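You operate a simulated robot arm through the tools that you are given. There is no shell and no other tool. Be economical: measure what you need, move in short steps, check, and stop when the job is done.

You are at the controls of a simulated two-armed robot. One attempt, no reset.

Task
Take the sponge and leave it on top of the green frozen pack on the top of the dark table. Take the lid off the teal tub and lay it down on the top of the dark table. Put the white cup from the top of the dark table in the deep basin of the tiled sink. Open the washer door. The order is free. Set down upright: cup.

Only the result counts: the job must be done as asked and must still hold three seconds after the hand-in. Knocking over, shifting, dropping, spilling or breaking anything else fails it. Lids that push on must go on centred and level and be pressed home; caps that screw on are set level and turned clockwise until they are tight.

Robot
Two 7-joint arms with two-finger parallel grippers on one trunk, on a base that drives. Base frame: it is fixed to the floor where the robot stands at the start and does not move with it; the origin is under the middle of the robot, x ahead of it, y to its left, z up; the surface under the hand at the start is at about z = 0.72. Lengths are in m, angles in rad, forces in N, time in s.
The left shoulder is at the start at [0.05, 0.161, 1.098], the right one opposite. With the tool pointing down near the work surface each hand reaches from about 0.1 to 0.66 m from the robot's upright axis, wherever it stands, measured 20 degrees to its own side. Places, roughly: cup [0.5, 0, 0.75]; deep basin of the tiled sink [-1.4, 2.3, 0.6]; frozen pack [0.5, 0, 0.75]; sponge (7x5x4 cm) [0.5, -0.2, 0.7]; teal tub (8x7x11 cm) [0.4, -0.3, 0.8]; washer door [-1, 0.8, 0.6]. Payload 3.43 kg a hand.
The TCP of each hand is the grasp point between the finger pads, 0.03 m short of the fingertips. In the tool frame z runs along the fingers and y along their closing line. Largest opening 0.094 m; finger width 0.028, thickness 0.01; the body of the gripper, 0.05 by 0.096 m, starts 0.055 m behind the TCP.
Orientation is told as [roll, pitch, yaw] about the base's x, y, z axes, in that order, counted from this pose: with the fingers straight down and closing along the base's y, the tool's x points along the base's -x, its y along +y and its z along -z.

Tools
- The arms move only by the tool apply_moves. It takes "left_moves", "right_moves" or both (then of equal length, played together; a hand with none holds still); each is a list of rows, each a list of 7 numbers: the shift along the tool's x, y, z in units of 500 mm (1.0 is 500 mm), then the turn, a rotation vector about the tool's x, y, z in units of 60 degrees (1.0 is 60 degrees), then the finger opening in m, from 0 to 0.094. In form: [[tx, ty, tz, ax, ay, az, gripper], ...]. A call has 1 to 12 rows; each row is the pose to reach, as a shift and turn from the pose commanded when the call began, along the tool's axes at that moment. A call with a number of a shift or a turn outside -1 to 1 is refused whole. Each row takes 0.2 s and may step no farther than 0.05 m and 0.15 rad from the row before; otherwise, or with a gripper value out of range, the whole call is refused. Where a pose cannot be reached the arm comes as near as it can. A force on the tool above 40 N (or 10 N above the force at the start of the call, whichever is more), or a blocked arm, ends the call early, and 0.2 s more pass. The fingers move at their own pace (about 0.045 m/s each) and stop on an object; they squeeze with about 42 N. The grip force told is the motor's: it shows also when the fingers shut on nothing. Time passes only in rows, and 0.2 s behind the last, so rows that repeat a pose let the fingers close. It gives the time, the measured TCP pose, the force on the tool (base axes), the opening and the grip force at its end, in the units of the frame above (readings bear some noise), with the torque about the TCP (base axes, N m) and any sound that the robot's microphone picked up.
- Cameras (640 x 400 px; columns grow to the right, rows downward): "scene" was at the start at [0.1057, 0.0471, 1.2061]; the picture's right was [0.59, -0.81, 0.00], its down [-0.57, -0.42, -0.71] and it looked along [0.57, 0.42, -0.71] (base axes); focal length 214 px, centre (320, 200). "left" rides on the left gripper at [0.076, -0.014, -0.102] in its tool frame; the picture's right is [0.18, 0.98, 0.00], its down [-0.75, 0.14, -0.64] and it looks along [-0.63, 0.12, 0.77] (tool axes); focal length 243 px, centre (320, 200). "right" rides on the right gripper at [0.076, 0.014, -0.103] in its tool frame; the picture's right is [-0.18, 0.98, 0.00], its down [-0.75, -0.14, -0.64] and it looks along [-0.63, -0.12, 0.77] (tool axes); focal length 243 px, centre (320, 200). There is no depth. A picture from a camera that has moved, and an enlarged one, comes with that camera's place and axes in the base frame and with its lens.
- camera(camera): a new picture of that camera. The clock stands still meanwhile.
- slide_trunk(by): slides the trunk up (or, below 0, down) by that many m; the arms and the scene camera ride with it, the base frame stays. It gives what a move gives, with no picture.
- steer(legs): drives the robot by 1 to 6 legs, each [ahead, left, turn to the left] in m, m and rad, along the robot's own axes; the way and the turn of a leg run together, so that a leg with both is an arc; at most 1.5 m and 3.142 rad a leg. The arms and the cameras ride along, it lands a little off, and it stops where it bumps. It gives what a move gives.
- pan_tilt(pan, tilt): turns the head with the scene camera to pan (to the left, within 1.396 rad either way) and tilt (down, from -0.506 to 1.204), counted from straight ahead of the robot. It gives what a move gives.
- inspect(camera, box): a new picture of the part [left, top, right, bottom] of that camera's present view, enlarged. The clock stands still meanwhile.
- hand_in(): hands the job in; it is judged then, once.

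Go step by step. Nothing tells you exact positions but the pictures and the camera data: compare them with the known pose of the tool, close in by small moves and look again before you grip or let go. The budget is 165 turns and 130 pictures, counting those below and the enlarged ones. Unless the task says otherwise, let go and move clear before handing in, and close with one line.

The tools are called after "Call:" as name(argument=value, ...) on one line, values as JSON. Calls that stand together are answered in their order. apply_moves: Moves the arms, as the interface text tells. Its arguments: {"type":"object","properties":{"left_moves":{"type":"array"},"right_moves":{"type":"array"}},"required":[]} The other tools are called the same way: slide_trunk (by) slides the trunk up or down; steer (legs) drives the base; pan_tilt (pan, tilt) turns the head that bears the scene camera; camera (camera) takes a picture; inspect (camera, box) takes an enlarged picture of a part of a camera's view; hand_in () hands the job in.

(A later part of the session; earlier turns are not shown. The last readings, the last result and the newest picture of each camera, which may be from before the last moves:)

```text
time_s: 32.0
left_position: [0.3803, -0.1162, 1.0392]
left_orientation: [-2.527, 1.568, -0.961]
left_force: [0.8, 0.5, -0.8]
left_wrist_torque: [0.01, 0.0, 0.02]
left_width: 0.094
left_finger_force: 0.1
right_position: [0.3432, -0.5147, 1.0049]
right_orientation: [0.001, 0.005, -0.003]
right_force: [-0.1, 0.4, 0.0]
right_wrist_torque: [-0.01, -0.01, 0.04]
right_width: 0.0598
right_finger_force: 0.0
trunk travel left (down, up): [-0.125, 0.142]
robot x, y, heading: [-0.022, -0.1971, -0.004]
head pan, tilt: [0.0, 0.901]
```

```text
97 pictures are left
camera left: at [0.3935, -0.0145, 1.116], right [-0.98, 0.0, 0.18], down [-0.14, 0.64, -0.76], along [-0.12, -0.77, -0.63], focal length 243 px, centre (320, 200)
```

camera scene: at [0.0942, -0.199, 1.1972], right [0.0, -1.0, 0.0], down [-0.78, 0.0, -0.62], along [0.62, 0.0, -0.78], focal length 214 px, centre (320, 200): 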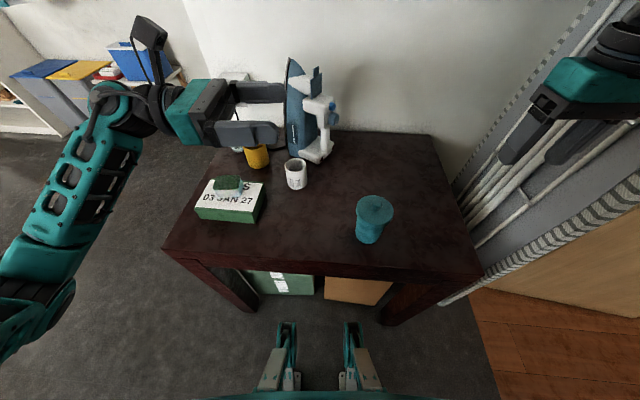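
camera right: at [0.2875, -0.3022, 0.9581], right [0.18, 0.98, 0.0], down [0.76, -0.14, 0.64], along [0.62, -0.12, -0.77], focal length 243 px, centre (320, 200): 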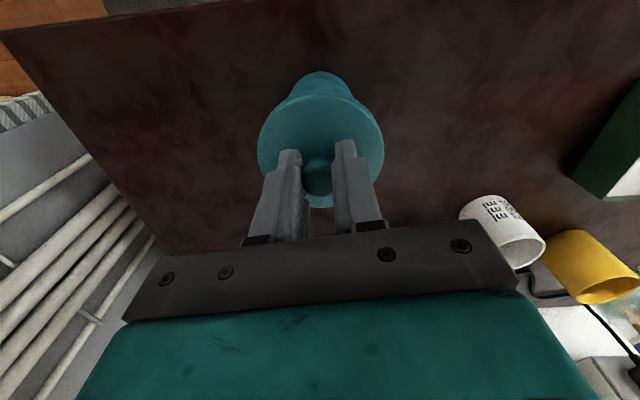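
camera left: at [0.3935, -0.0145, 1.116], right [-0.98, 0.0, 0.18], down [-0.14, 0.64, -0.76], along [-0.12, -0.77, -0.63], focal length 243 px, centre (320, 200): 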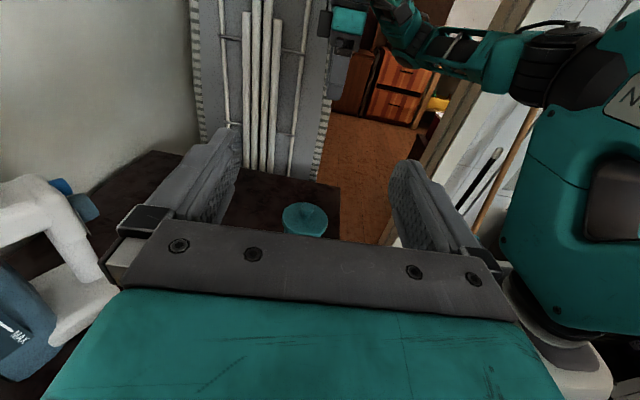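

Blocked at y≈-0.197, which is good enough; I won't push farther. I bring the left hand lower with a 20° down tilt and re-measure the tub.

Call:
apply_moves(left_moves=[[-0.06, 0.01, 0.04, 0, -0.11, 0, 0.094], [-0.12, 0.02, 0.08, 0, -0.22, 0, 0.094], [-0.18, 0.034, 0.12, 0, -0.333, 0, 0.094], [-0.18, 0.034, 0.12, 0, -0.333, 0, 0.094]], right_moves=[[0, 0, -0.05, 0, 0, 0, 0.06], [0, 0.05, -0.1, 0, 0, 0, 0.06], [0, 0.1, -0.1, 0, 0, 0, 0.06], [0, 0.15, -0.1, 0, 0, 0, 0.06]])

Call:
inspect(camera="scene", box=[180, 100, 440, 280])

Call:
camera(camera="left")

Call:
inspect(camera="scene", box=[320, 170, 430, 260])

```text
time_s: 33.0
left_position: [0.3638, -0.1774, 0.9492]
left_orientation: [-0.007, 1.225, 1.561]
left_force: [-0.6, -0.3, 0.0]
left_wrist_torque: [0.02, 0.02, 0.02]
left_width: 0.0942
left_finger_force: 0.0
right_position: [0.3426, -0.4378, 1.0551]
right_orientation: [0.001, 0.008, -0.001]
right_force: [0.0, -0.3, -0.2]
right_wrist_torque: [0.03, 0.0, -0.01]
right_width: 0.0599
right_finger_force: 0.0
trunk travel left (down, up): [-0.125, 0.142]
robot x, y, heading: [-0.0209, -0.1937, -0.001]
head pan, tilt: [0.0, 0.901]
```

```text
2.22 times, centred on (310, 190) of scene
camera zoom: at [0.0943, -0.1987, 1.1972], right [0.0, -1.0, 0.0], down [-0.78, 0.0, -0.62], along [0.62, 0.0, -0.78], focal length 477 px, centre (342, 222)
```

zoom: 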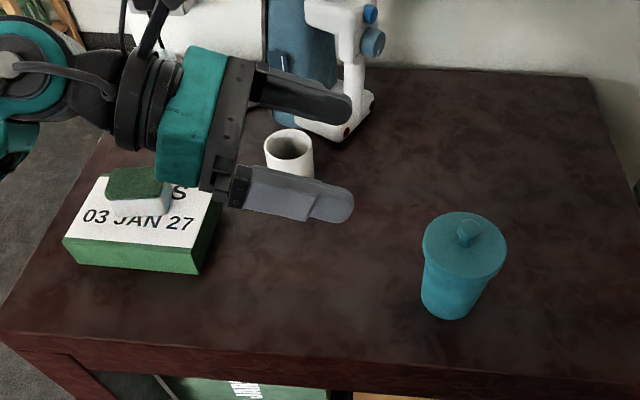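

```text
95 pictures are left
camera left: at [0.3767, -0.107, 1.0571], right [-0.98, -0.06, 0.17], down [-0.14, 0.86, -0.49], along [-0.12, -0.51, -0.85], focal length 243 px, centre (320, 200)
```

left: 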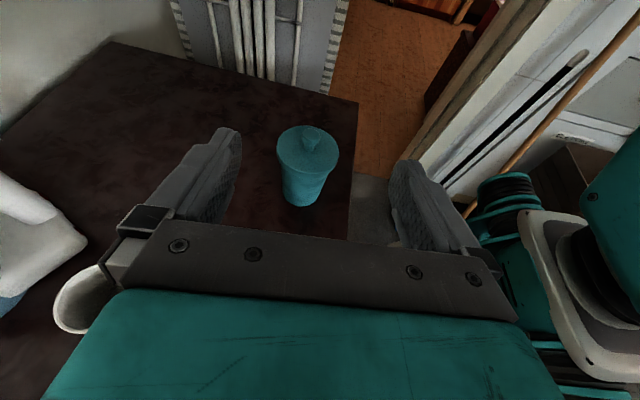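

```text
4.44 times, centred on (375, 215) of scene
camera zoom: at [0.0943, -0.1987, 1.1972], right [0.0, -1.0, 0.0], down [-0.78, 0.0, -0.62], along [0.62, 0.0, -0.78], focal length 953 px, centre (76, 133)
```

zoom: 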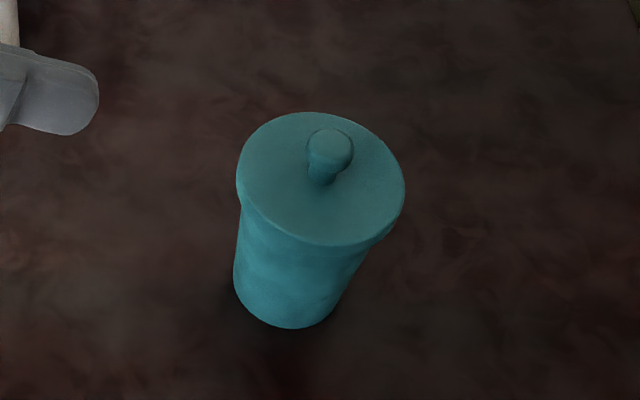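

Tub axis confirmed at (0.362,-0.316). I lower the left hand to a pre-grasp beside it.

Call:
apply_moves(left_moves=[[-0.065, 0.004, 0.04, 0, 0, 0, 0.094], [-0.13, 0.004, 0.08, 0, 0, 0, 0.094], [-0.195, 0.004, 0.12, 0, 0, 0, 0.094], [-0.255, 0.004, 0.158, 0, 0, 0, 0.094], [-0.255, 0.004, 0.158, 0, 0, 0, 0.094]])

Call:
inspect(camera="scene", box=[180, 100, 440, 280])

Call:
camera(camera="left")

```text
time_s: 34.2
left_position: [0.3616, -0.211, 0.8019]
left_orientation: [-0.004, 1.226, 1.562]
left_force: [-0.6, 0.0, 0.2]
left_wrist_torque: [0.01, -0.01, -0.01]
left_width: 0.0936
left_finger_force: 0.0
right_position: [0.3433, -0.4394, 1.0564]
right_orientation: [0.0, 0.007, 0.0]
right_force: [1.0, -0.5, -0.1]
right_wrist_torque: [-0.02, -0.05, -0.01]
right_width: 0.0601
right_finger_force: 0.1
trunk travel left (down, up): [-0.125, 0.142]
robot x, y, heading: [-0.0211, -0.1983, -0.004]
head pan, tilt: [0.0, 0.901]
```

```text
2.22 times, centred on (310, 190) of scene
camera zoom: at [0.0942, -0.1989, 1.1972], right [0.0, -1.0, 0.0], down [-0.78, 0.0, -0.62], along [0.62, 0.0, -0.78], focal length 477 px, centre (342, 222)
```

zoom: 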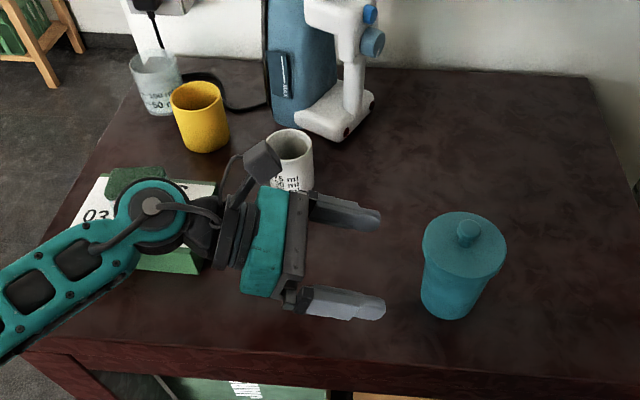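

```text
92 pictures are left
camera left: at [0.375, -0.1396, 0.9094], right [-0.98, -0.06, 0.17], down [-0.14, 0.86, -0.49], along [-0.12, -0.51, -0.85], focal length 243 px, centre (320, 200)
```

left: 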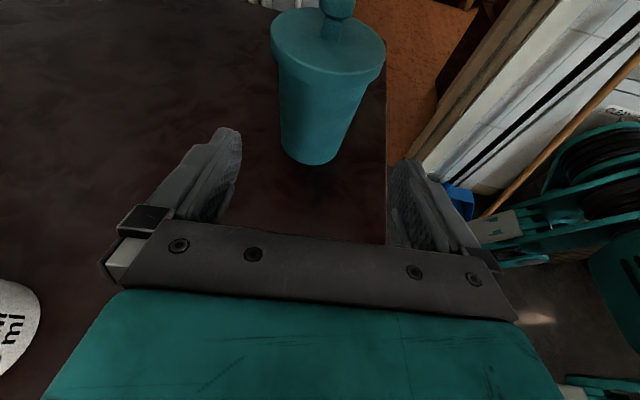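

Clear path. Advance along the fingers to straddle the tub body.

Call:
apply_moves(left_moves=[[0, 0, 0.06, 0, 0, 0, 0.094], [0, 0, 0.12, 0, 0, 0, 0.094], [0, 0, 0.17, 0, 0, 0, 0.094], [0, 0, 0.19, 0, 0, 0, 0.094], [0, 0, 0.19, 0, 0, 0, 0.094]])

Call:
inspect(camera="scene", box=[180, 130, 440, 280])

Call:
camera(camera="left")

```text
time_s: 35.4
left_position: [0.3609, -0.2982, 0.77]
left_orientation: [-0.006, 1.224, 1.561]
left_force: [-0.1, -0.1, 0.2]
left_wrist_torque: [0.03, 0.03, -0.01]
left_width: 0.0938
left_finger_force: 0.0
right_position: [0.3437, -0.4397, 1.0544]
right_orientation: [0.001, 0.008, -0.001]
right_force: [-0.2, -0.2, 0.2]
right_wrist_torque: [-0.01, 0.0, 0.02]
right_width: 0.06
right_finger_force: 0.0
trunk travel left (down, up): [-0.125, 0.142]
robot x, y, heading: [-0.0212, -0.1997, -0.005]
head pan, tilt: [0.0, 0.901]
```

```text
2.46 times, centred on (310, 205) of scene
camera zoom: at [0.0942, -0.1989, 1.1972], right [0.0, -1.0, 0.0], down [-0.78, 0.0, -0.62], along [0.62, 0.0, -0.78], focal length 528 px, centre (345, 188)
```

zoom: 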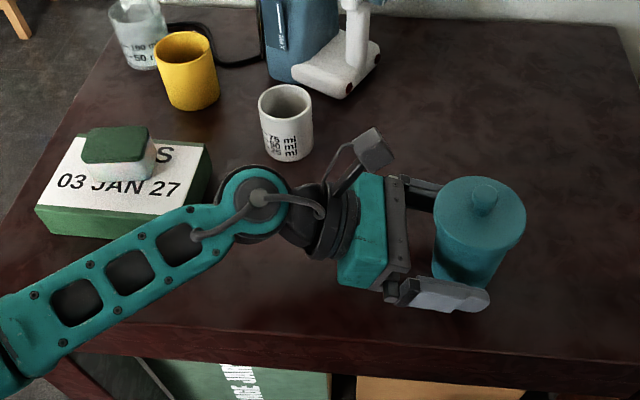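

```text
90 pictures are left
camera left: at [0.3745, -0.2278, 0.8781], right [-0.98, -0.06, 0.17], down [-0.14, 0.86, -0.49], along [-0.12, -0.51, -0.85], focal length 243 px, centre (320, 200)
```

left: 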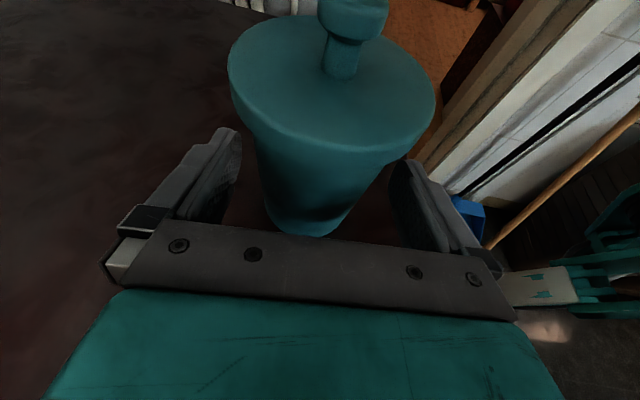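

Fingers straddle the body. Close the left hand and bring the right over the knob.

Call:
apply_moves(left_moves=[[0, 0, 0, 0, 0, 0, 0.075], [0, 0, 0, 0, 0, 0, 0.06], [0, 0, 0, 0, 0, 0, 0.055], [0, 0, 0, 0, 0, 0, 0.055], [0, 0, 0, 0, 0, 0, 0.055], [0, 0, 0, 0, 0, 0, 0.055]], right_moves=[[-0.01, 0.08, 0, 0, 0, 0, 0.06], [-0.025, 0.16, 0, 0, 0, 0, 0.06], [-0.037, 0.245, 0, 0, 0, 0, 0.06], [-0.037, 0.245, 0.09, 0, 0, 0, 0.06], [-0.037, 0.245, 0.18, 0, 0, 0, 0.06], [-0.037, 0.245, 0.24, 0, 0, 0, 0.06]])

Call:
camera(camera="right")

Call:
inspect(camera="scene", box=[240, 130, 440, 280])

```text
time_s: 36.8
left_position: [0.3599, -0.2984, 0.7723]
left_orientation: [-0.005, 1.225, 1.562]
left_force: [0.5, -1.1, 0.0]
left_wrist_torque: [-0.09, -0.02, 0.0]
left_width: 0.0645
left_finger_force: 42.0
right_position: [0.3633, -0.3175, 0.9353]
right_orientation: [0.001, 0.008, -0.002]
right_force: [0.4, 0.4, 0.7]
right_wrist_torque: [0.0, 0.01, 0.03]
right_width: 0.0601
right_finger_force: 0.1
trunk travel left (down, up): [-0.125, 0.142]
robot x, y, heading: [-0.0207, -0.199, -0.001]
head pan, tilt: [0.0, 0.901]
```

```text
89 pictures are left
camera right: at [0.2869, -0.3033, 1.0384], right [0.19, 0.98, 0.0], down [0.76, -0.14, 0.64], along [0.63, -0.12, -0.77], focal length 243 px, centre (320, 200)
```

right: 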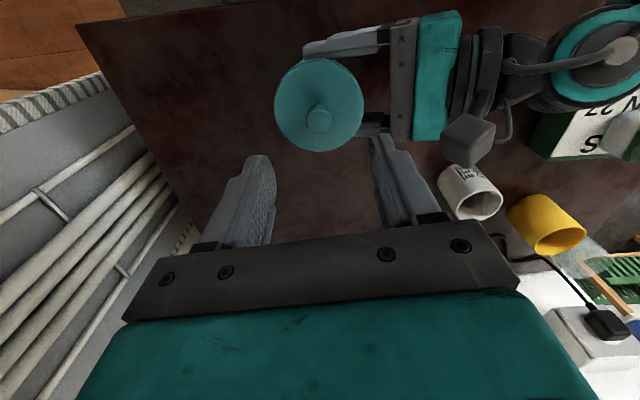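

```text
2.67 times, centred on (340, 205) of scene
camera zoom: at [0.0943, -0.1989, 1.1972], right [0.0, -1.0, 0.0], down [-0.78, 0.0, -0.62], along [0.62, 0.0, -0.78], focal length 572 px, centre (267, 187)
```

zoom: 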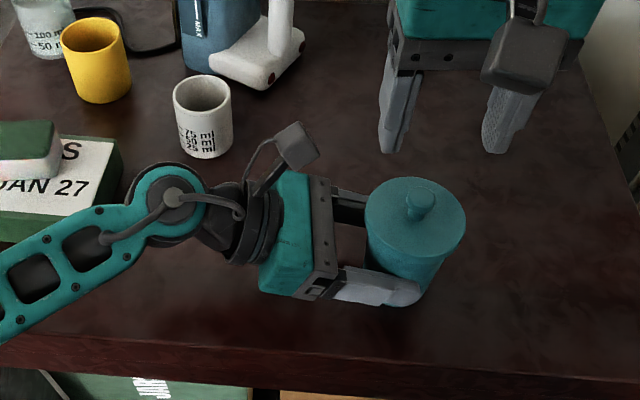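

Tub held at 6.4 cm. Lower right hand over the knob and grip.

Call:
apply_moves(right_moves=[[0.004, 0, 0.08, 0, 0, 0, 0.05], [0.004, 0, 0.14, 0, 0, 0, 0.05], [0.004, 0, 0.155, 0, 0, 0, 0.05], [0.004, 0, 0.155, 0, 0, 0, 0.02], [0.004, 0, 0.155, 0, 0, 0, 0.01], [0.004, 0, 0.155, 0, 0, 0, 0.01], [0.004, 0, 0.155, 0, 0, 0, 0.01]])

Call:
camera(camera="right")

```text
time_s: 38.4
left_position: [0.3617, -0.2985, 0.7715]
left_orientation: [-0.005, 1.227, 1.562]
left_force: [0.3, 0.1, 0.7]
left_wrist_torque: [0.0, -0.08, 0.05]
left_width: 0.0646
left_finger_force: 42.0
right_position: [0.36, -0.3168, 0.8594]
right_orientation: [0.003, 0.008, -0.003]
right_force: [0.3, -0.5, 1.0]
right_wrist_torque: [-0.03, 0.02, -0.05]
right_width: 0.02
right_finger_force: 42.4
trunk travel left (down, up): [-0.125, 0.142]
robot x, y, heading: [-0.0212, -0.1965, -0.0]
head pan, tilt: [0.0, 0.901]
heard: snap
```

```text
87 pictures are left
camera right: at [0.2835, -0.3033, 0.9612], right [0.19, 0.98, 0.0], down [0.76, -0.14, 0.64], along [0.63, -0.12, -0.77], focal length 243 px, centre (320, 200)
```

right: 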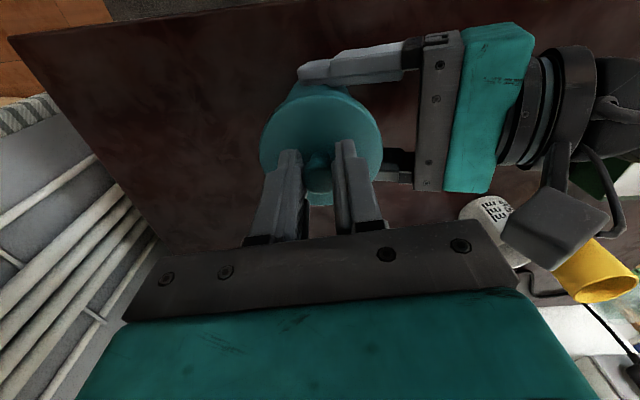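

A snap was heard – perhaps the lid popped loose. Pull straight up in small steps.

Call:
apply_moves(right_moves=[[0, 0, -0.004, 0, 0, 0, 0.01], [0, 0, -0.01, 0, 0, 0, 0.01], [0, 0, -0.02, 0, 0, 0, 0.01], [0, 0, -0.04, 0, 0, 0, 0.01], [0, 0, -0.08, 0, 0, 0, 0.01], [0, 0, -0.12, 0, 0, 0, 0.01]])

Call:
inspect(camera="scene", box=[240, 130, 440, 280])

```text
time_s: 39.8
left_position: [0.3604, -0.297, 0.7699]
left_orientation: [-0.005, 1.224, 1.563]
left_force: [-0.4, 1.1, 1.2]
left_wrist_torque: [0.03, -0.04, 0.02]
left_width: 0.0643
left_finger_force: 42.3
right_position: [0.3588, -0.3175, 0.9178]
right_orientation: [0.002, 0.008, -0.001]
right_force: [-0.7, -0.5, -0.5]
right_wrist_torque: [0.0, 0.01, -0.02]
right_width: 0.0199
right_finger_force: 42.2
trunk travel left (down, up): [-0.125, 0.142]
robot x, y, heading: [-0.0198, -0.201, 0.003]
head pan, tilt: [0.0, 0.901]
```

```text
2.67 times, centred on (340, 205) of scene
camera zoom: at [0.0942, -0.1988, 1.1972], right [0.0, -1.0, 0.0], down [-0.78, 0.0, -0.62], along [0.62, 0.0, -0.78], focal length 572 px, centre (267, 187)
```

zoom: 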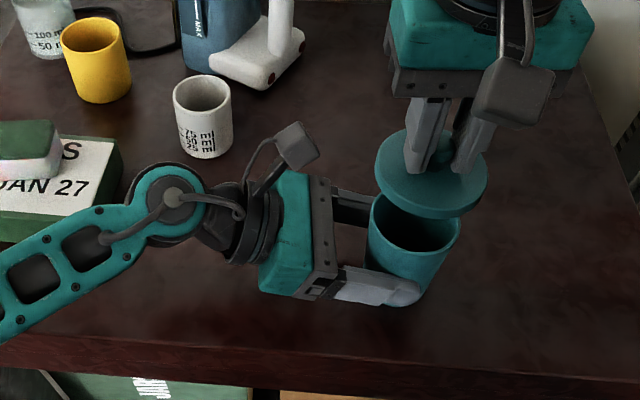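

Lid is off. Left releases the tub and backs away; right carries the lid toward the free area at about (0.50,-0.33).

Call:
apply_moves(left_moves=[[0, 0, 0, 0, 0, 0, 0.094], [0, 0, 0, 0, 0, 0, 0.094], [0, 0, 0, 0, 0, 0, 0.094], [0, 0, 0, 0, 0, 0, 0.094], [0, 0, -0.06, 0, 0, 0, 0.094], [0, 0, -0.13, 0, 0, 0, 0.094], [0, 0, -0.2, 0, 0, 0, 0.094], [0.06, 0, -0.24, 0, 0, 0, 0.094], [0.12, 0, -0.28, 0, 0, 0, 0.094]], right_moves=[[0, 0, -0.06, 0, 0, 0, 0.01], [-0.06, 0, -0.08, 0, 0, 0, 0.01], [-0.14, -0.01, -0.08, 0, 0, 0, 0.01], [-0.21, -0.02, -0.08, 0, 0, 0, 0.01], [-0.28, -0.025, -0.08, 0, 0, 0, 0.01], [-0.28, -0.025, 0, 0, 0, 0, 0.01], [-0.28, -0.025, 0.08, 0, 0, 0, 0.01], [-0.28, -0.025, 0.15, 0, 0, 0, 0.01], [-0.28, -0.025, 0.2, 0, 0, 0, 0.01]])

Call:
camera(camera="right")

Call:
inspect(camera="scene", box=[240, 100, 460, 270])

```text
time_s: 41.8
left_position: [0.3615, -0.186, 0.8737]
left_orientation: [-0.003, 1.224, 1.565]
left_force: [-0.5, -0.6, 1.3]
left_wrist_torque: [-0.01, 0.03, 0.02]
left_width: 0.0939
left_finger_force: 0.1
right_position: [0.4989, -0.3305, 0.8175]
right_orientation: [0.001, 0.006, -0.001]
right_force: [0.8, 0.3, -0.5]
right_wrist_torque: [-0.01, 0.0, 0.0]
right_width: 0.02
right_finger_force: 42.0
trunk travel left (down, up): [-0.125, 0.142]
robot x, y, heading: [-0.0217, -0.1963, -0.0]
head pan, tilt: [0.0, 0.901]
```

```text
85 pictures are left
camera right: at [0.4233, -0.3166, 0.9206], right [0.19, 0.98, 0.0], down [0.76, -0.14, 0.64], along [0.63, -0.12, -0.77], focal length 243 px, centre (320, 200)
```

right: 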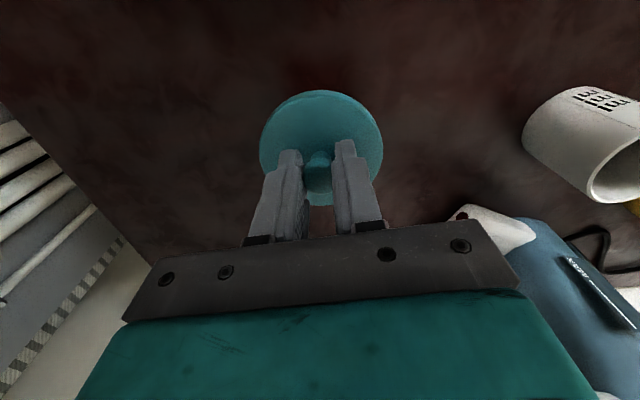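

```text
2.35 times, centred on (350, 185) of scene
camera zoom: at [0.0943, -0.199, 1.1972], right [0.0, -1.0, 0.0], down [-0.78, 0.0, -0.62], along [0.62, 0.0, -0.78], focal length 505 px, centre (249, 235)
```

zoom: 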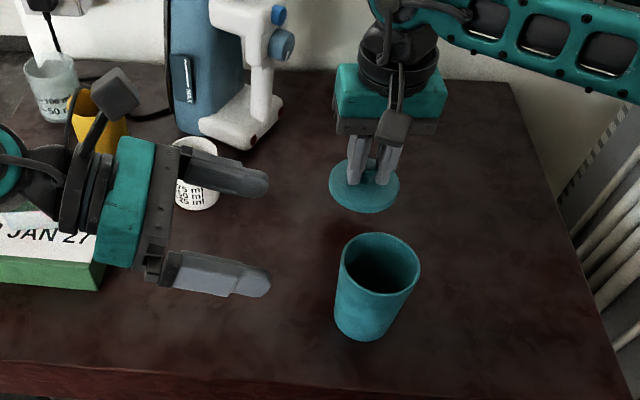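

Lower the lid onto the table in small steps until contact.

Call:
apply_moves(right_moves=[[0, 0, 0.04, 0, 0, 0, 0.01], [0, 0, 0.06, 0, 0, 0, 0.01], [0, 0, 0.068, 0, 0, 0, 0.01], [0, 0, 0.076, 0, 0, 0, 0.01], [0, 0, 0.082, 0, 0, 0, 0.01]])

Call:
inspect(camera="scene", box=[340, 100, 440, 210])

```text
time_s: 43.0
left_position: [0.3623, -0.1858, 0.873]
left_orientation: [-0.004, 1.227, 1.563]
left_force: [0.6, 0.3, -0.3]
left_wrist_torque: [-0.02, -0.01, -0.01]
left_width: 0.0939
left_finger_force: 0.1
right_position: [0.4983, -0.3294, 0.7766]
right_orientation: [0.001, 0.005, -0.002]
right_force: [-0.6, -0.2, -0.4]
right_wrist_torque: [0.0, 0.0, 0.01]
right_width: 0.0196
right_finger_force: 41.9
trunk travel left (down, up): [-0.125, 0.142]
robot x, y, heading: [-0.0222, -0.1947, -0.004]
head pan, tilt: [0.0, 0.901]
```

```text
3.64 times, centred on (390, 155) of scene
camera zoom: at [0.0943, -0.1989, 1.1972], right [0.0, -1.0, 0.0], down [-0.78, 0.0, -0.62], along [0.62, 0.0, -0.78], focal length 780 px, centre (66, 364)
```

zoom: 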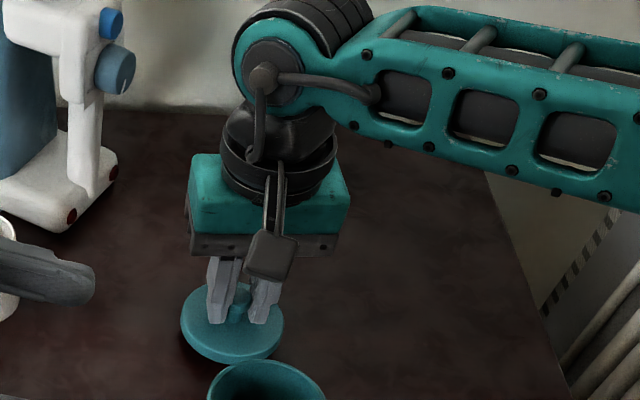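

Close but not in contact yet; continue in 2 mm steps.

Call:
apply_moves(right_moves=[[0, 0, 0.004, 0, 0, 0, 0.01], [0, 0, 0.008, 0, 0, 0, 0.01], [0, 0, 0.012, 0, 0, 0, 0.01], [0, 0, 0.016, 0, 0, 0, 0.01], [0, 0, 0.02, 0, 0, 0, 0.01], [0, 0, 0.024, 0, 0, 0, 0.01]])

```text
time_s: 44.4
left_position: [0.3618, -0.1865, 0.8722]
left_orientation: [-0.005, 1.225, 1.564]
left_force: [-1.1, -0.7, -0.1]
left_wrist_torque: [0.02, 0.01, -0.03]
left_width: 0.0943
left_finger_force: 0.1
right_position: [0.4973, -0.3306, 0.7636]
right_orientation: [0.001, 0.007, -0.002]
right_force: [0.8, 0.2, -0.3]
right_wrist_torque: [-0.02, -0.03, 0.02]
right_width: 0.0198
right_finger_force: 42.3
trunk travel left (down, up): [-0.125, 0.142]
robot x, y, heading: [-0.0215, -0.1931, -0.005]
head pan, tilt: [0.0, 0.901]
```

Call:
apply_moves(right_moves=[[0, 0, 0.004, 0, 0, 0, 0.01], [0, 0, 0.008, 0, 0, 0, 0.01], [0, 0, 0.012, 0, 0, 0, 0.01]])

Call:
inspect(camera="scene", box=[340, 120, 420, 200])

```text
time_s: 45.2
left_position: [0.3606, -0.1859, 0.8754]
left_orientation: [-0.015, 1.226, 1.554]
left_force: [0.1, 0.1, 0.6]
left_wrist_torque: [-0.03, -0.01, -0.05]
left_width: 0.0942
left_finger_force: 0.0
right_position: [0.4975, -0.3301, 0.7633]
right_orientation: [0.004, 0.001, -0.002]
right_force: [-5.4, -4.1, 28.0]
right_wrist_torque: [-0.13, 0.38, -0.1]
right_width: 0.0201
right_finger_force: 42.3
trunk travel left (down, up): [-0.125, 0.142]
robot x, y, heading: [-0.0249, -0.1999, -0.006]
head pan, tilt: [0.0, 0.901]
```

```text
5.00 times, centred on (380, 160) of scene
camera zoom: at [0.0918, -0.1987, 1.198], right [0.0, -1.0, 0.0], down [-0.78, 0.0, -0.62], along [0.62, 0.0, -0.78], focal length 1072 px, centre (20, 400)
```

zoom: 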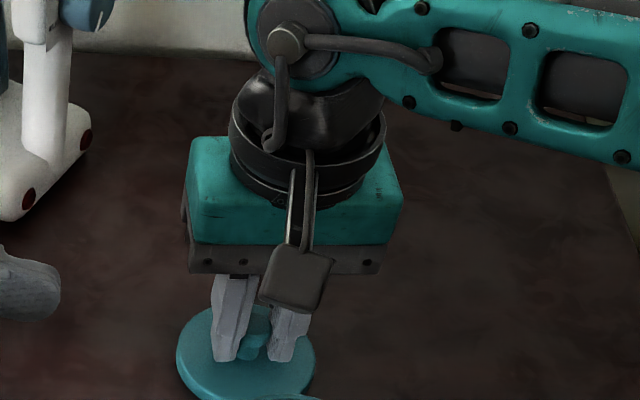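

Contact with the table. Relax the push, open and rise.

Call:
apply_moves(right_moves=[[0, 0, -0.005, 0, 0, 0, 0.01], [0, 0, -0.01, 0, 0, 0, 0.01], [0, 0, -0.01, 0, 0, 0, 0.05], [0, 0, -0.01, 0, 0, 0, 0.06], [0, 0, -0.01, 0, 0, 0, 0.06], [0, 0, -0.05, 0, 0, 0, 0.06], [0, 0, -0.13, 0, 0, 0, 0.06], [0, 0, -0.22, 0, 0, 0, 0.06]])

Call:
camera(camera="right")

Call:
camera(camera="scene")

```text
time_s: 47.0
left_position: [0.362, -0.1858, 0.8723]
left_orientation: [-0.006, 1.226, 1.561]
left_force: [0.0, 0.0, 0.9]
left_wrist_torque: [0.01, -0.01, 0.0]
left_width: 0.0938
left_finger_force: 0.1
right_position: [0.4983, -0.3298, 0.8693]
right_orientation: [0.001, 0.008, -0.002]
right_force: [-0.3, 0.0, 0.1]
right_wrist_torque: [0.03, -0.02, 0.01]
right_width: 0.0596
right_finger_force: 0.0
trunk travel left (down, up): [-0.125, 0.142]
robot x, y, heading: [-0.0213, -0.1967, 0.001]
head pan, tilt: [0.0, 0.901]
```

```text
81 pictures are left
camera right: at [0.4232, -0.3158, 0.972], right [0.19, 0.98, 0.0], down [0.76, -0.14, 0.64], along [0.63, -0.12, -0.77], focal length 243 px, centre (320, 200)
```

right: 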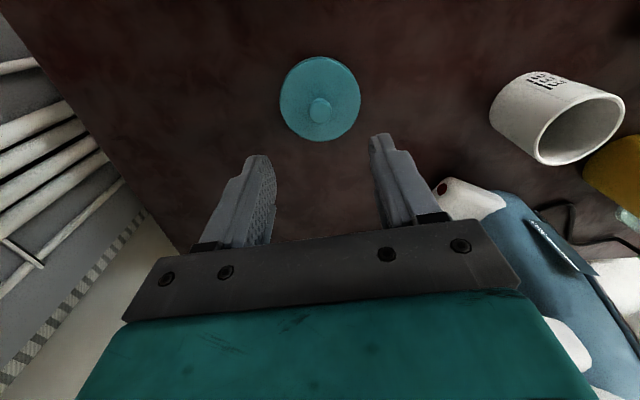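

```text
80 pictures are left
camera scene: at [0.0941, -0.1988, 1.1972], right [0.0, -1.0, 0.0], down [-0.78, 0.0, -0.62], along [0.62, 0.0, -0.78], focal length 214 px, centre (320, 200)
```

scene: 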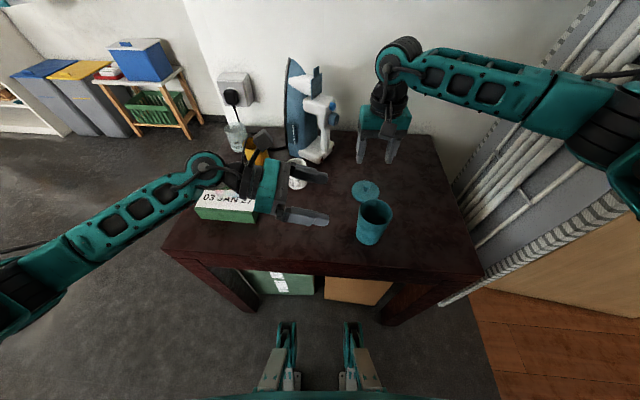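

Lid lies flat on the table, tub undisturbed. Next: retract the left hand and bring the right hand above the white cup.

Call:
apply_moves(left_moves=[[0.03, 0, -0.08, 0, 0, 0, 0.094], [0.06, 0, -0.16, 0, 0, 0, 0.094], [0.09, 0, -0.24, 0, 0, 0, 0.094], [0.12, 0, -0.33, 0, 0, 0, 0.094], [0.14, 0, -0.42, 0, 0, 0, 0.094], [0.16, 0, -0.5, 0, 0, 0, 0.094], [0.174, 0, -0.565, 0, 0, 0, 0.094], [0.174, 0, -0.565, 0, 0, 0, 0.094]], right_moves=[[0, 0, -0.08, 0, 0, 0, 0.094], [0, 0, -0.12, 0, 0, 0, 0.094], [-0.01, 0.05, -0.12, 0, 0, 0, 0.094], [-0.02, 0.13, -0.12, 0, 0, 0, 0.094], [-0.04, 0.21, -0.12, 0, 0, 0, 0.094], [-0.06, 0.29, -0.12, 0, 0, 0, 0.094], [-0.07, 0.36, -0.12, 0, 0, 0, 0.094], [-0.08, 0.4, -0.12, 0, 0, 0, 0.094]])

Call:
camera(camera="right")

Call:
inspect(camera="scene", box=[200, 60, 420, 230])

```text
time_s: 48.8
left_position: [0.3624, 0.0506, 1.0517]
left_orientation: [-0.004, 1.226, 1.563]
left_force: [0.5, -0.7, 0.0]
left_wrist_torque: [-0.01, -0.03, -0.02]
left_width: 0.0935
left_finger_force: 0.1
right_position: [0.5393, -0.1293, 0.9293]
right_orientation: [0.002, 0.006, -0.002]
right_force: [0.7, -0.3, -0.5]
right_wrist_torque: [0.0, -0.03, -0.01]
right_width: 0.0939
right_finger_force: 0.0
trunk travel left (down, up): [-0.125, 0.142]
robot x, y, heading: [-0.022, -0.1953, -0.001]
head pan, tilt: [0.0, 0.901]
```

```text
79 pictures are left
camera right: at [0.4645, -0.1161, 1.0313], right [0.19, 0.98, 0.0], down [0.76, -0.14, 0.64], along [0.63, -0.12, -0.77], focal length 243 px, centre (320, 200)
```

right: 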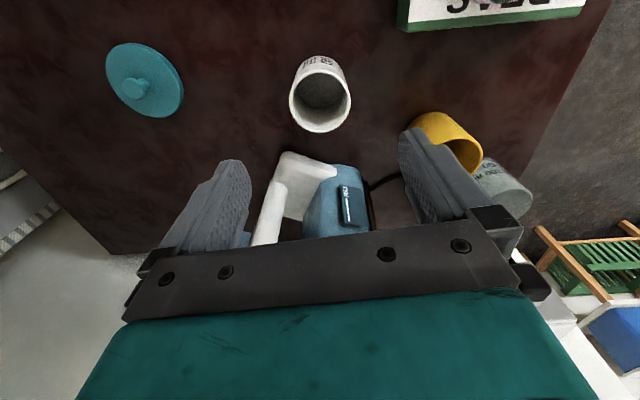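

```text
2.35 times, centred on (310, 145) of scene
camera zoom: at [0.0941, -0.1986, 1.1972], right [0.0, -1.0, 0.0], down [-0.78, 0.0, -0.62], along [0.62, 0.0, -0.78], focal length 505 px, centre (344, 329)
```

zoom: 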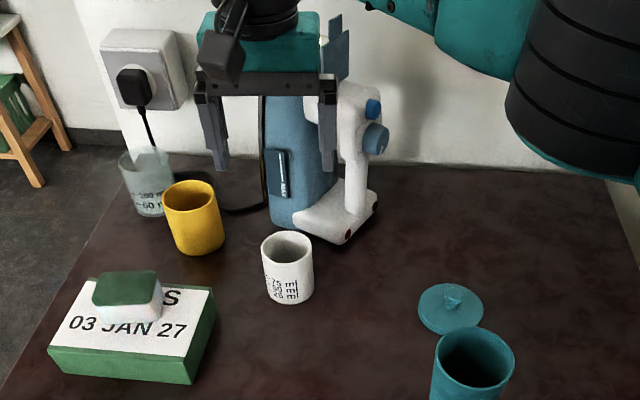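

Cup rim ≈(0.531,-0.130,0.80). Descend over it and look before gripping.

Call:
apply_moves(right_moves=[[0.015, -0.002, 0.06, 0, 0, 0, 0.094], [0.015, -0.002, 0.13, 0, 0, 0, 0.094], [0.015, -0.002, 0.18, 0, 0, 0, 0.094], [0.015, -0.002, 0.18, 0, 0, 0, 0.094]])

Call:
camera(camera="right")

Call:
inspect(camera="scene", box=[240, 80, 380, 210])

```text
time_s: 49.8
left_position: [0.3615, 0.0507, 1.0503]
left_orientation: [-0.004, 1.225, 1.562]
left_force: [-0.4, 0.3, 0.1]
left_wrist_torque: [0.01, 0.02, 0.01]
left_width: 0.0939
left_finger_force: 0.0
right_position: [0.531, -0.1319, 0.8379]
right_orientation: [0.002, 0.008, -0.002]
right_force: [-0.2, 0.1, 0.8]
right_wrist_torque: [-0.01, 0.02, 0.01]
right_width: 0.0939
right_finger_force: 0.1
trunk travel left (down, up): [-0.125, 0.142]
robot x, y, heading: [-0.0219, -0.2004, -0.009]
head pan, tilt: [0.0, 0.901]
```

```text
77 pictures are left
camera right: at [0.4564, -0.1168, 0.9407], right [0.19, 0.98, 0.0], down [0.76, -0.14, 0.64], along [0.63, -0.12, -0.77], focal length 243 px, centre (320, 200)
```

right: 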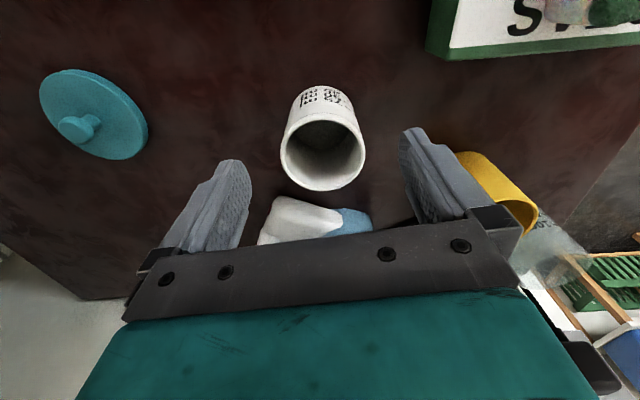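

```text
3.08 times, centred on (310, 145) of scene
camera zoom: at [0.0942, -0.1989, 1.1972], right [0.0, -1.0, 0.0], down [-0.78, 0.0, -0.62], along [0.62, 0.0, -0.78], focal length 660 px, centre (351, 369)
```

zoom: 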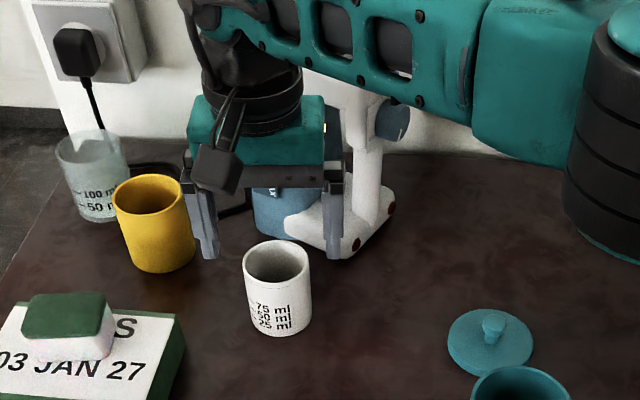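

Well centred. Descend and grip the cup.

Call:
apply_moves(right_moves=[[0.004, 0.003, 0.05, 0, 0, 0, 0.094], [0.004, 0.003, 0.1, 0, 0, 0, 0.094], [0.004, 0.003, 0.13, 0, 0, 0, 0.094], [0.004, 0.003, 0.13, 0, 0, 0, 0.07], [0.004, 0.003, 0.13, 0, 0, 0, 0.055], [0.004, 0.003, 0.13, 0, 0, 0, 0.05], [0.004, 0.003, 0.13, 0, 0, 0, 0.05], [0.004, 0.003, 0.13, 0, 0, 0, 0.05]])

Call:
camera(camera="right")

```text
time_s: 51.6
left_position: [0.3625, 0.0512, 1.051]
left_orientation: [-0.006, 1.224, 1.562]
left_force: [0.1, 0.4, 0.4]
left_wrist_torque: [0.01, -0.02, 0.0]
left_width: 0.0942
left_finger_force: 0.0
right_position: [0.5299, -0.1299, 0.7719]
right_orientation: [0.002, 0.006, -0.002]
right_force: [0.1, 0.4, -0.5]
right_wrist_torque: [-0.02, -0.02, -0.02]
right_width: 0.0612
right_finger_force: 42.0
trunk travel left (down, up): [-0.125, 0.142]
robot x, y, heading: [-0.0192, -0.1959, -0.003]
head pan, tilt: [0.0, 0.901]
```

```text
75 pictures are left
camera right: at [0.4539, -0.1156, 0.876], right [0.19, 0.98, 0.0], down [0.76, -0.14, 0.64], along [0.63, -0.12, -0.77], focal length 243 px, centre (320, 200)
```

right: 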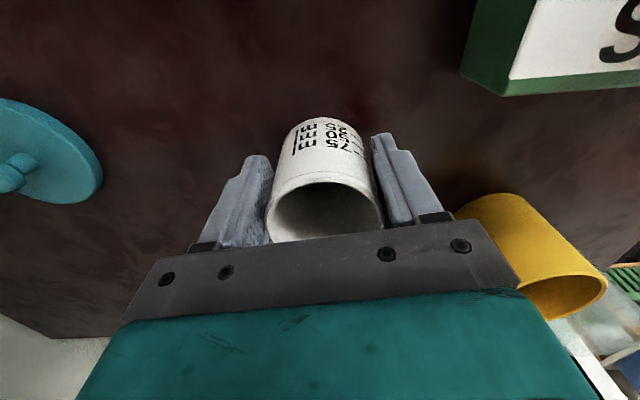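

Cup held. Lift it straight up, then draw it back toward the robot; left hand steps outward.

Call:
apply_moves(left_moves=[[0, 0, -0.06, 0, 0, 0, 0.094], [0, 0, -0.12, 0, 0, 0, 0.094], [0, 0, -0.18, 0, 0, 0, 0.094], [0, 0, -0.24, 0, 0, 0, 0.094], [0, 0, -0.3, 0, 0, 0, 0.094], [0, 0, -0.316, 0, 0, 0, 0.094], [0, 0, -0.316, 0, 0, 0, 0.094], [0, 0, -0.316, 0, 0, 0, 0.094], [0, 0, -0.316, 0, 0, 0, 0.094], [0, 0, -0.316, 0, 0, 0, 0.094], [0, 0, -0.316, 0, 0, 0, 0.094], [0, 0, -0.316, 0, 0, 0, 0.094]], right_moves=[[0, 0, -0.05, 0, 0, 0, 0.05], [0, 0, -0.12, 0, 0, 0, 0.05], [0, 0, -0.2, 0, 0, 0, 0.05], [0, 0, -0.28, 0, 0, 0, 0.05], [0, 0, -0.36, 0, 0, 0, 0.05], [0, 0, -0.44, 0, 0, 0, 0.05], [0, 0, -0.52, 0, 0, 0, 0.05], [0.06, -0.03, -0.56, 0, 0, 0, 0.05], [0.13, -0.06, -0.56, 0, 0, 0, 0.05], [0.2, -0.1, -0.56, 0, 0, 0, 0.05], [0.27, -0.14, -0.56, 0, 0, 0, 0.05], [0.34, -0.18, -0.56, 0, 0, 0, 0.05]])

Call:
pan_tilt(pan=1.396, tilt=0.5)

Call:
camera(camera="scene")

```text
time_s: 54.2
left_position: [0.3619, 0.1993, 1.107]
left_orientation: [-0.007, 1.225, 1.561]
left_force: [0.6, 1.0, 0.0]
left_wrist_torque: [-0.03, 0.0, 0.0]
left_width: 0.0939
left_finger_force: 0.0
right_position: [0.3609, -0.2216, 1.0554]
right_orientation: [0.0, 0.008, -0.004]
right_force: [0.4, 0.2, -1.3]
right_wrist_torque: [-0.03, 0.02, 0.05]
right_width: 0.0613
right_finger_force: 42.3
trunk travel left (down, up): [-0.125, 0.142]
robot x, y, heading: [-0.022, -0.1931, -0.001]
head pan, tilt: [0.0, 0.901]
```

```text
time_s: 55.7
left_position: [0.3608, 0.1996, 1.1058]
left_orientation: [-0.005, 1.224, 1.562]
left_force: [0.5, -0.1, 1.4]
left_wrist_torque: [0.0, 0.01, 0.02]
left_width: 0.0938
left_finger_force: 0.0
right_position: [0.3615, -0.2198, 1.0559]
right_orientation: [0.002, 0.007, 0.0]
right_force: [-0.5, 0.7, 0.5]
right_wrist_torque: [0.02, 0.03, -0.01]
right_width: 0.0614
right_finger_force: 42.2
trunk travel left (down, up): [-0.125, 0.142]
robot x, y, heading: [-0.0224, -0.1965, -0.002]
head pan, tilt: [1.396, 0.499]
```

```text
74 pictures are left
camera scene: at [0.0347, -0.1092, 1.2311], right [0.98, -0.18, 0.0], down [-0.08, -0.47, -0.88], along [0.15, 0.86, -0.48], focal length 214 px, centre (320, 200)
```

scene: 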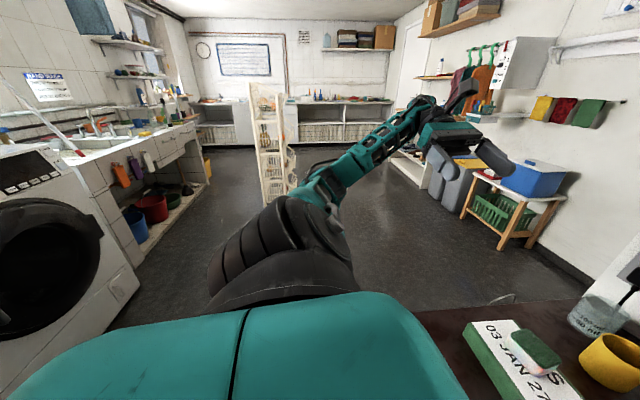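

I see the washer to the left (front plane x≈-0.95) and the sink counter beyond it, with a narrow shelf unit around (-0.1,2.2). I back up from the table, turn left and look.

Call:
steer(legs=[[-0.18, 0, 0], [0, 0, 1.57]])

Call:
pan_tilt(pan=0.3, tilt=0.45)

Call:
camera(camera="scene")

```text
time_s: 61.1
left_position: [-0.5995, 0.1855, 1.1053]
left_orientation: [-0.005, 1.224, 3.133]
left_force: [0.6, -0.6, 0.4]
left_wrist_torque: [0.01, 0.03, -0.01]
left_width: 0.0938
left_finger_force: 0.2
right_position: [-0.1796, 0.1844, 1.0544]
right_orientation: [0.002, 0.007, 1.569]
right_force: [-0.1, -0.9, -0.9]
right_wrist_torque: [0.0, 0.0, 0.04]
right_width: 0.0614
right_finger_force: 42.3
trunk travel left (down, up): [-0.125, 0.142]
robot x, y, heading: [-0.1996, -0.2001, 1.569]
head pan, tilt: [1.396, 0.499]
```

```text
time_s: 62.4
left_position: [-0.599, 0.1853, 1.1053]
left_orientation: [-0.006, 1.225, 3.133]
left_force: [-0.3, -0.5, 0.2]
left_wrist_torque: [-0.01, 0.04, -0.02]
left_width: 0.0942
left_finger_force: 0.1
right_position: [-0.1785, 0.1829, 1.0547]
right_orientation: [0.001, 0.006, 1.568]
right_force: [-0.3, -0.1, -0.7]
right_wrist_torque: [-0.03, -0.06, 0.0]
right_width: 0.0611
right_finger_force: 41.8
trunk travel left (down, up): [-0.125, 0.142]
robot x, y, heading: [-0.2019, -0.1952, 1.575]
head pan, tilt: [0.3, 0.45]
```

```text
73 pictures are left
camera scene: at [-0.2289, -0.0707, 1.2355], right [0.96, 0.3, 0.0], down [0.13, -0.42, -0.9], along [-0.27, 0.86, -0.44], focal length 214 px, centre (320, 200)
```

scene: 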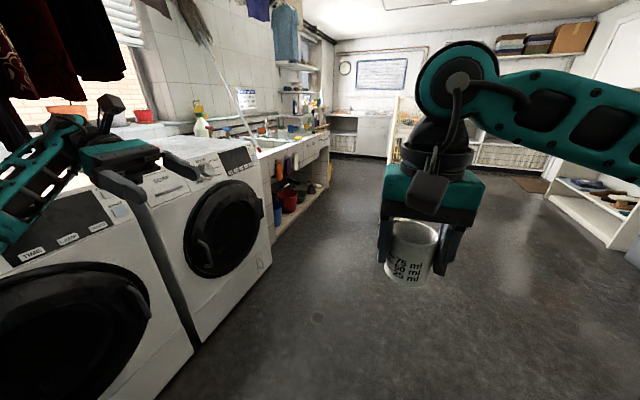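

Two front loaders are here; the target is the farther one (y≈0.8). I drive ahead toward the sink first to place the cup.

Call:
steer(legs=[[1.4, 0, 0]])

Call:
pan_tilt(pan=0.9, tilt=0.55)

Call:
camera(camera="scene")

```text
time_s: 69.3
left_position: [-0.5769, 1.5866, 1.107]
left_orientation: [-0.005, 1.226, 3.116]
left_force: [-0.2, -0.3, 0.0]
left_wrist_torque: [-0.03, -0.04, 0.0]
left_width: 0.0941
left_finger_force: 0.1
right_position: [-0.1573, 1.577, 1.0536]
right_orientation: [0.002, 0.006, 1.551]
right_force: [1.3, 0.5, -1.0]
right_wrist_torque: [0.0, 0.01, 0.02]
right_width: 0.061
right_finger_force: 42.2
trunk travel left (down, up): [-0.125, 0.142]
robot x, y, heading: [-0.1831, 1.195, 1.549]
head pan, tilt: [0.3, 0.45]
```

```text
time_s: 70.3
left_position: [-0.5769, 1.5871, 1.1051]
left_orientation: [-0.005, 1.225, 3.112]
left_force: [-0.3, -0.3, 0.4]
left_wrist_torque: [0.0, 0.02, 0.03]
left_width: 0.0941
left_finger_force: 0.1
right_position: [-0.1563, 1.5771, 1.0547]
right_orientation: [0.002, 0.008, 1.55]
right_force: [-0.2, 1.0, -0.5]
right_wrist_torque: [0.02, -0.02, -0.01]
right_width: 0.0613
right_finger_force: 41.9
trunk travel left (down, up): [-0.125, 0.142]
robot x, y, heading: [-0.1825, 1.1982, 1.551]
head pan, tilt: [0.901, 0.55]
```

```text
72 pictures are left
camera scene: at [-0.2555, 1.2925, 1.2265], right [0.64, 0.77, 0.0], down [0.4, -0.33, -0.85], along [-0.66, 0.54, -0.52], focal length 214 px, centre (320, 200)
```

scene: 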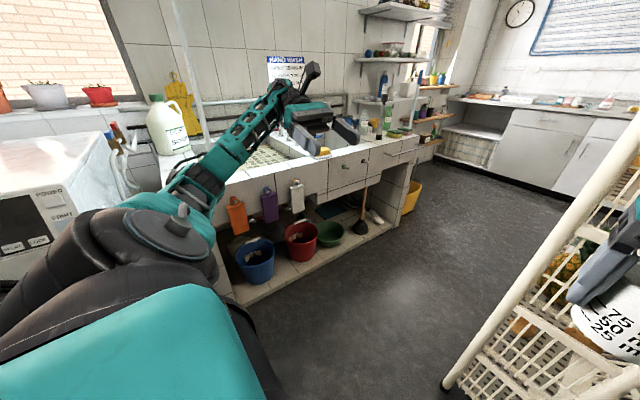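

Let me zoom on the sink and counter to plan.

Call:
inspect(camera="scene", box=[130, 50, 450, 250])

```text
2.00 times, centred on (290, 150) of scene
camera zoom: at [-0.2555, 1.2925, 1.2265], right [0.64, 0.77, 0.0], down [0.4, -0.33, -0.85], along [-0.66, 0.54, -0.52], focal length 429 px, centre (380, 300)
```

zoom: 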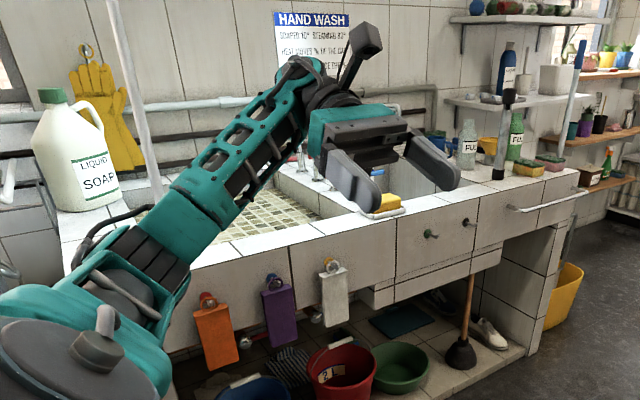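

The left arm blocks the view and could brush things at the sink; I fold it back to the pointing-down pose.

Call:
apply_moves(left_moves=[[0, 0, 0, 0, 0.11, 0, 0.094], [0, 0, 0, 0, 0.22, 0, 0.094], [0, 0, 0, 0, 0.333, 0, 0.094], [0, 0, 0, 0, 0.333, 0, 0.094]])

Call:
apply_moves(left_moves=[[0, 0, 0, -0.072, -0.072, 0.072, 0.094], [0, 0, 0, -0.144, -0.144, 0.144, 0.094], [0, 0, 0, -0.216, -0.216, 0.216, 0.094], [0, 0, 0, -0.288, -0.288, 0.288, 0.094], [0, 0, 0, -0.36, -0.36, 0.36, 0.094], [0, 0, 0, -0.432, -0.432, 0.432, 0.094], [0, 0, 0, -0.505, -0.505, 0.505, 0.094], [0, 0, 0, -0.577, -0.577, 0.577, 0.094], [0, 0, 0, -0.577, -0.577, 0.577, 0.094]])

Call:
apply_moves(left_moves=[[0, 0, 0, -0.072, -0.072, 0.072, 0.094], [0, 0, 0, -0.144, -0.144, 0.144, 0.094], [0, 0, 0, -0.216, -0.216, 0.216, 0.094], [0, 0, 0, -0.288, -0.288, 0.288, 0.094], [0, 0, 0, -0.36, -0.36, 0.36, 0.094], [0, 0, 0, -0.432, -0.432, 0.432, 0.094], [0, 0, 0, -0.505, -0.505, 0.505, 0.094], [0, 0, 0, -0.577, -0.577, 0.577, 0.094], [0, 0, 0, -0.577, -0.577, 0.577, 0.094]])

Call:
camera(camera="scene")

```text
time_s: 71.3
left_position: [-0.5785, 1.5875, 1.1058]
left_orientation: [-2.736, 1.564, 0.383]
left_force: [-0.2, -0.1, -0.7]
left_wrist_torque: [-0.01, -0.01, -0.02]
left_width: 0.094
left_finger_force: 0.0
right_position: [-0.1575, 1.5785, 1.0551]
right_orientation: [0.001, 0.007, 1.549]
right_force: [-0.1, 0.1, -0.5]
right_wrist_torque: [-0.01, -0.01, 0.02]
right_width: 0.0614
right_finger_force: 41.5
trunk travel left (down, up): [-0.125, 0.142]
robot x, y, heading: [-0.188, 1.1956, 1.547]
head pan, tilt: [0.901, 0.55]
```

```text
time_s: 73.3
left_position: [-0.5779, 1.5884, 1.1055]
left_orientation: [-0.47, 0.73, 2.009]
left_force: [0.6, -0.6, -0.2]
left_wrist_torque: [-0.03, -0.01, -0.02]
left_width: 0.0941
left_finger_force: 0.0
left hand out of reach, approached as far as the arm can: row 5
right_position: [-0.159, 1.5782, 1.0543]
right_orientation: [0.0, 0.007, 1.55]
right_force: [0.0, -0.3, -0.7]
right_wrist_torque: [-0.02, -0.01, 0.01]
right_width: 0.0612
right_finger_force: 42.1
trunk travel left (down, up): [-0.125, 0.142]
robot x, y, heading: [-0.1893, 1.1951, 1.551]
head pan, tilt: [0.901, 0.55]
```

```text
time_s: 75.3
left_position: [-0.5774, 1.5864, 1.106]
left_orientation: [-0.002, -0.003, 1.548]
left_force: [0.8, -0.4, 0.8]
left_wrist_torque: [-0.01, 0.01, 0.01]
left_width: 0.0941
left_finger_force: 0.0
right_position: [-0.1593, 1.5779, 1.0543]
right_orientation: [0.002, 0.007, 1.551]
right_force: [-0.2, 0.5, 0.2]
right_wrist_torque: [-0.02, -0.03, -0.02]
right_width: 0.0615
right_finger_force: 42.1
trunk travel left (down, up): [-0.125, 0.142]
robot x, y, heading: [-0.1873, 1.2004, 1.551]
head pan, tilt: [0.901, 0.55]
```

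```text
70 pictures are left
camera scene: at [-0.2556, 1.2925, 1.2265], right [0.64, 0.77, 0.0], down [0.4, -0.33, -0.85], along [-0.66, 0.54, -0.52], focal length 214 px, centre (320, 200)
```

scene: 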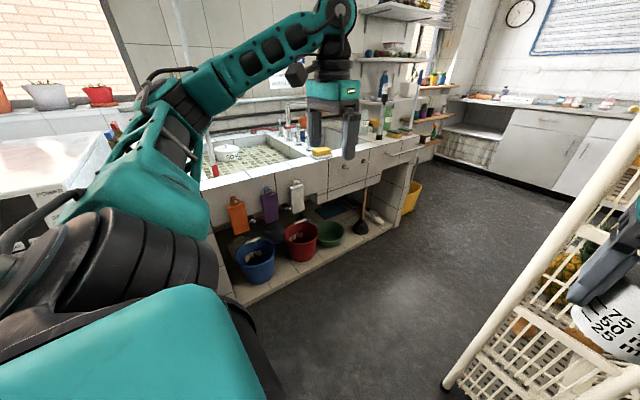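

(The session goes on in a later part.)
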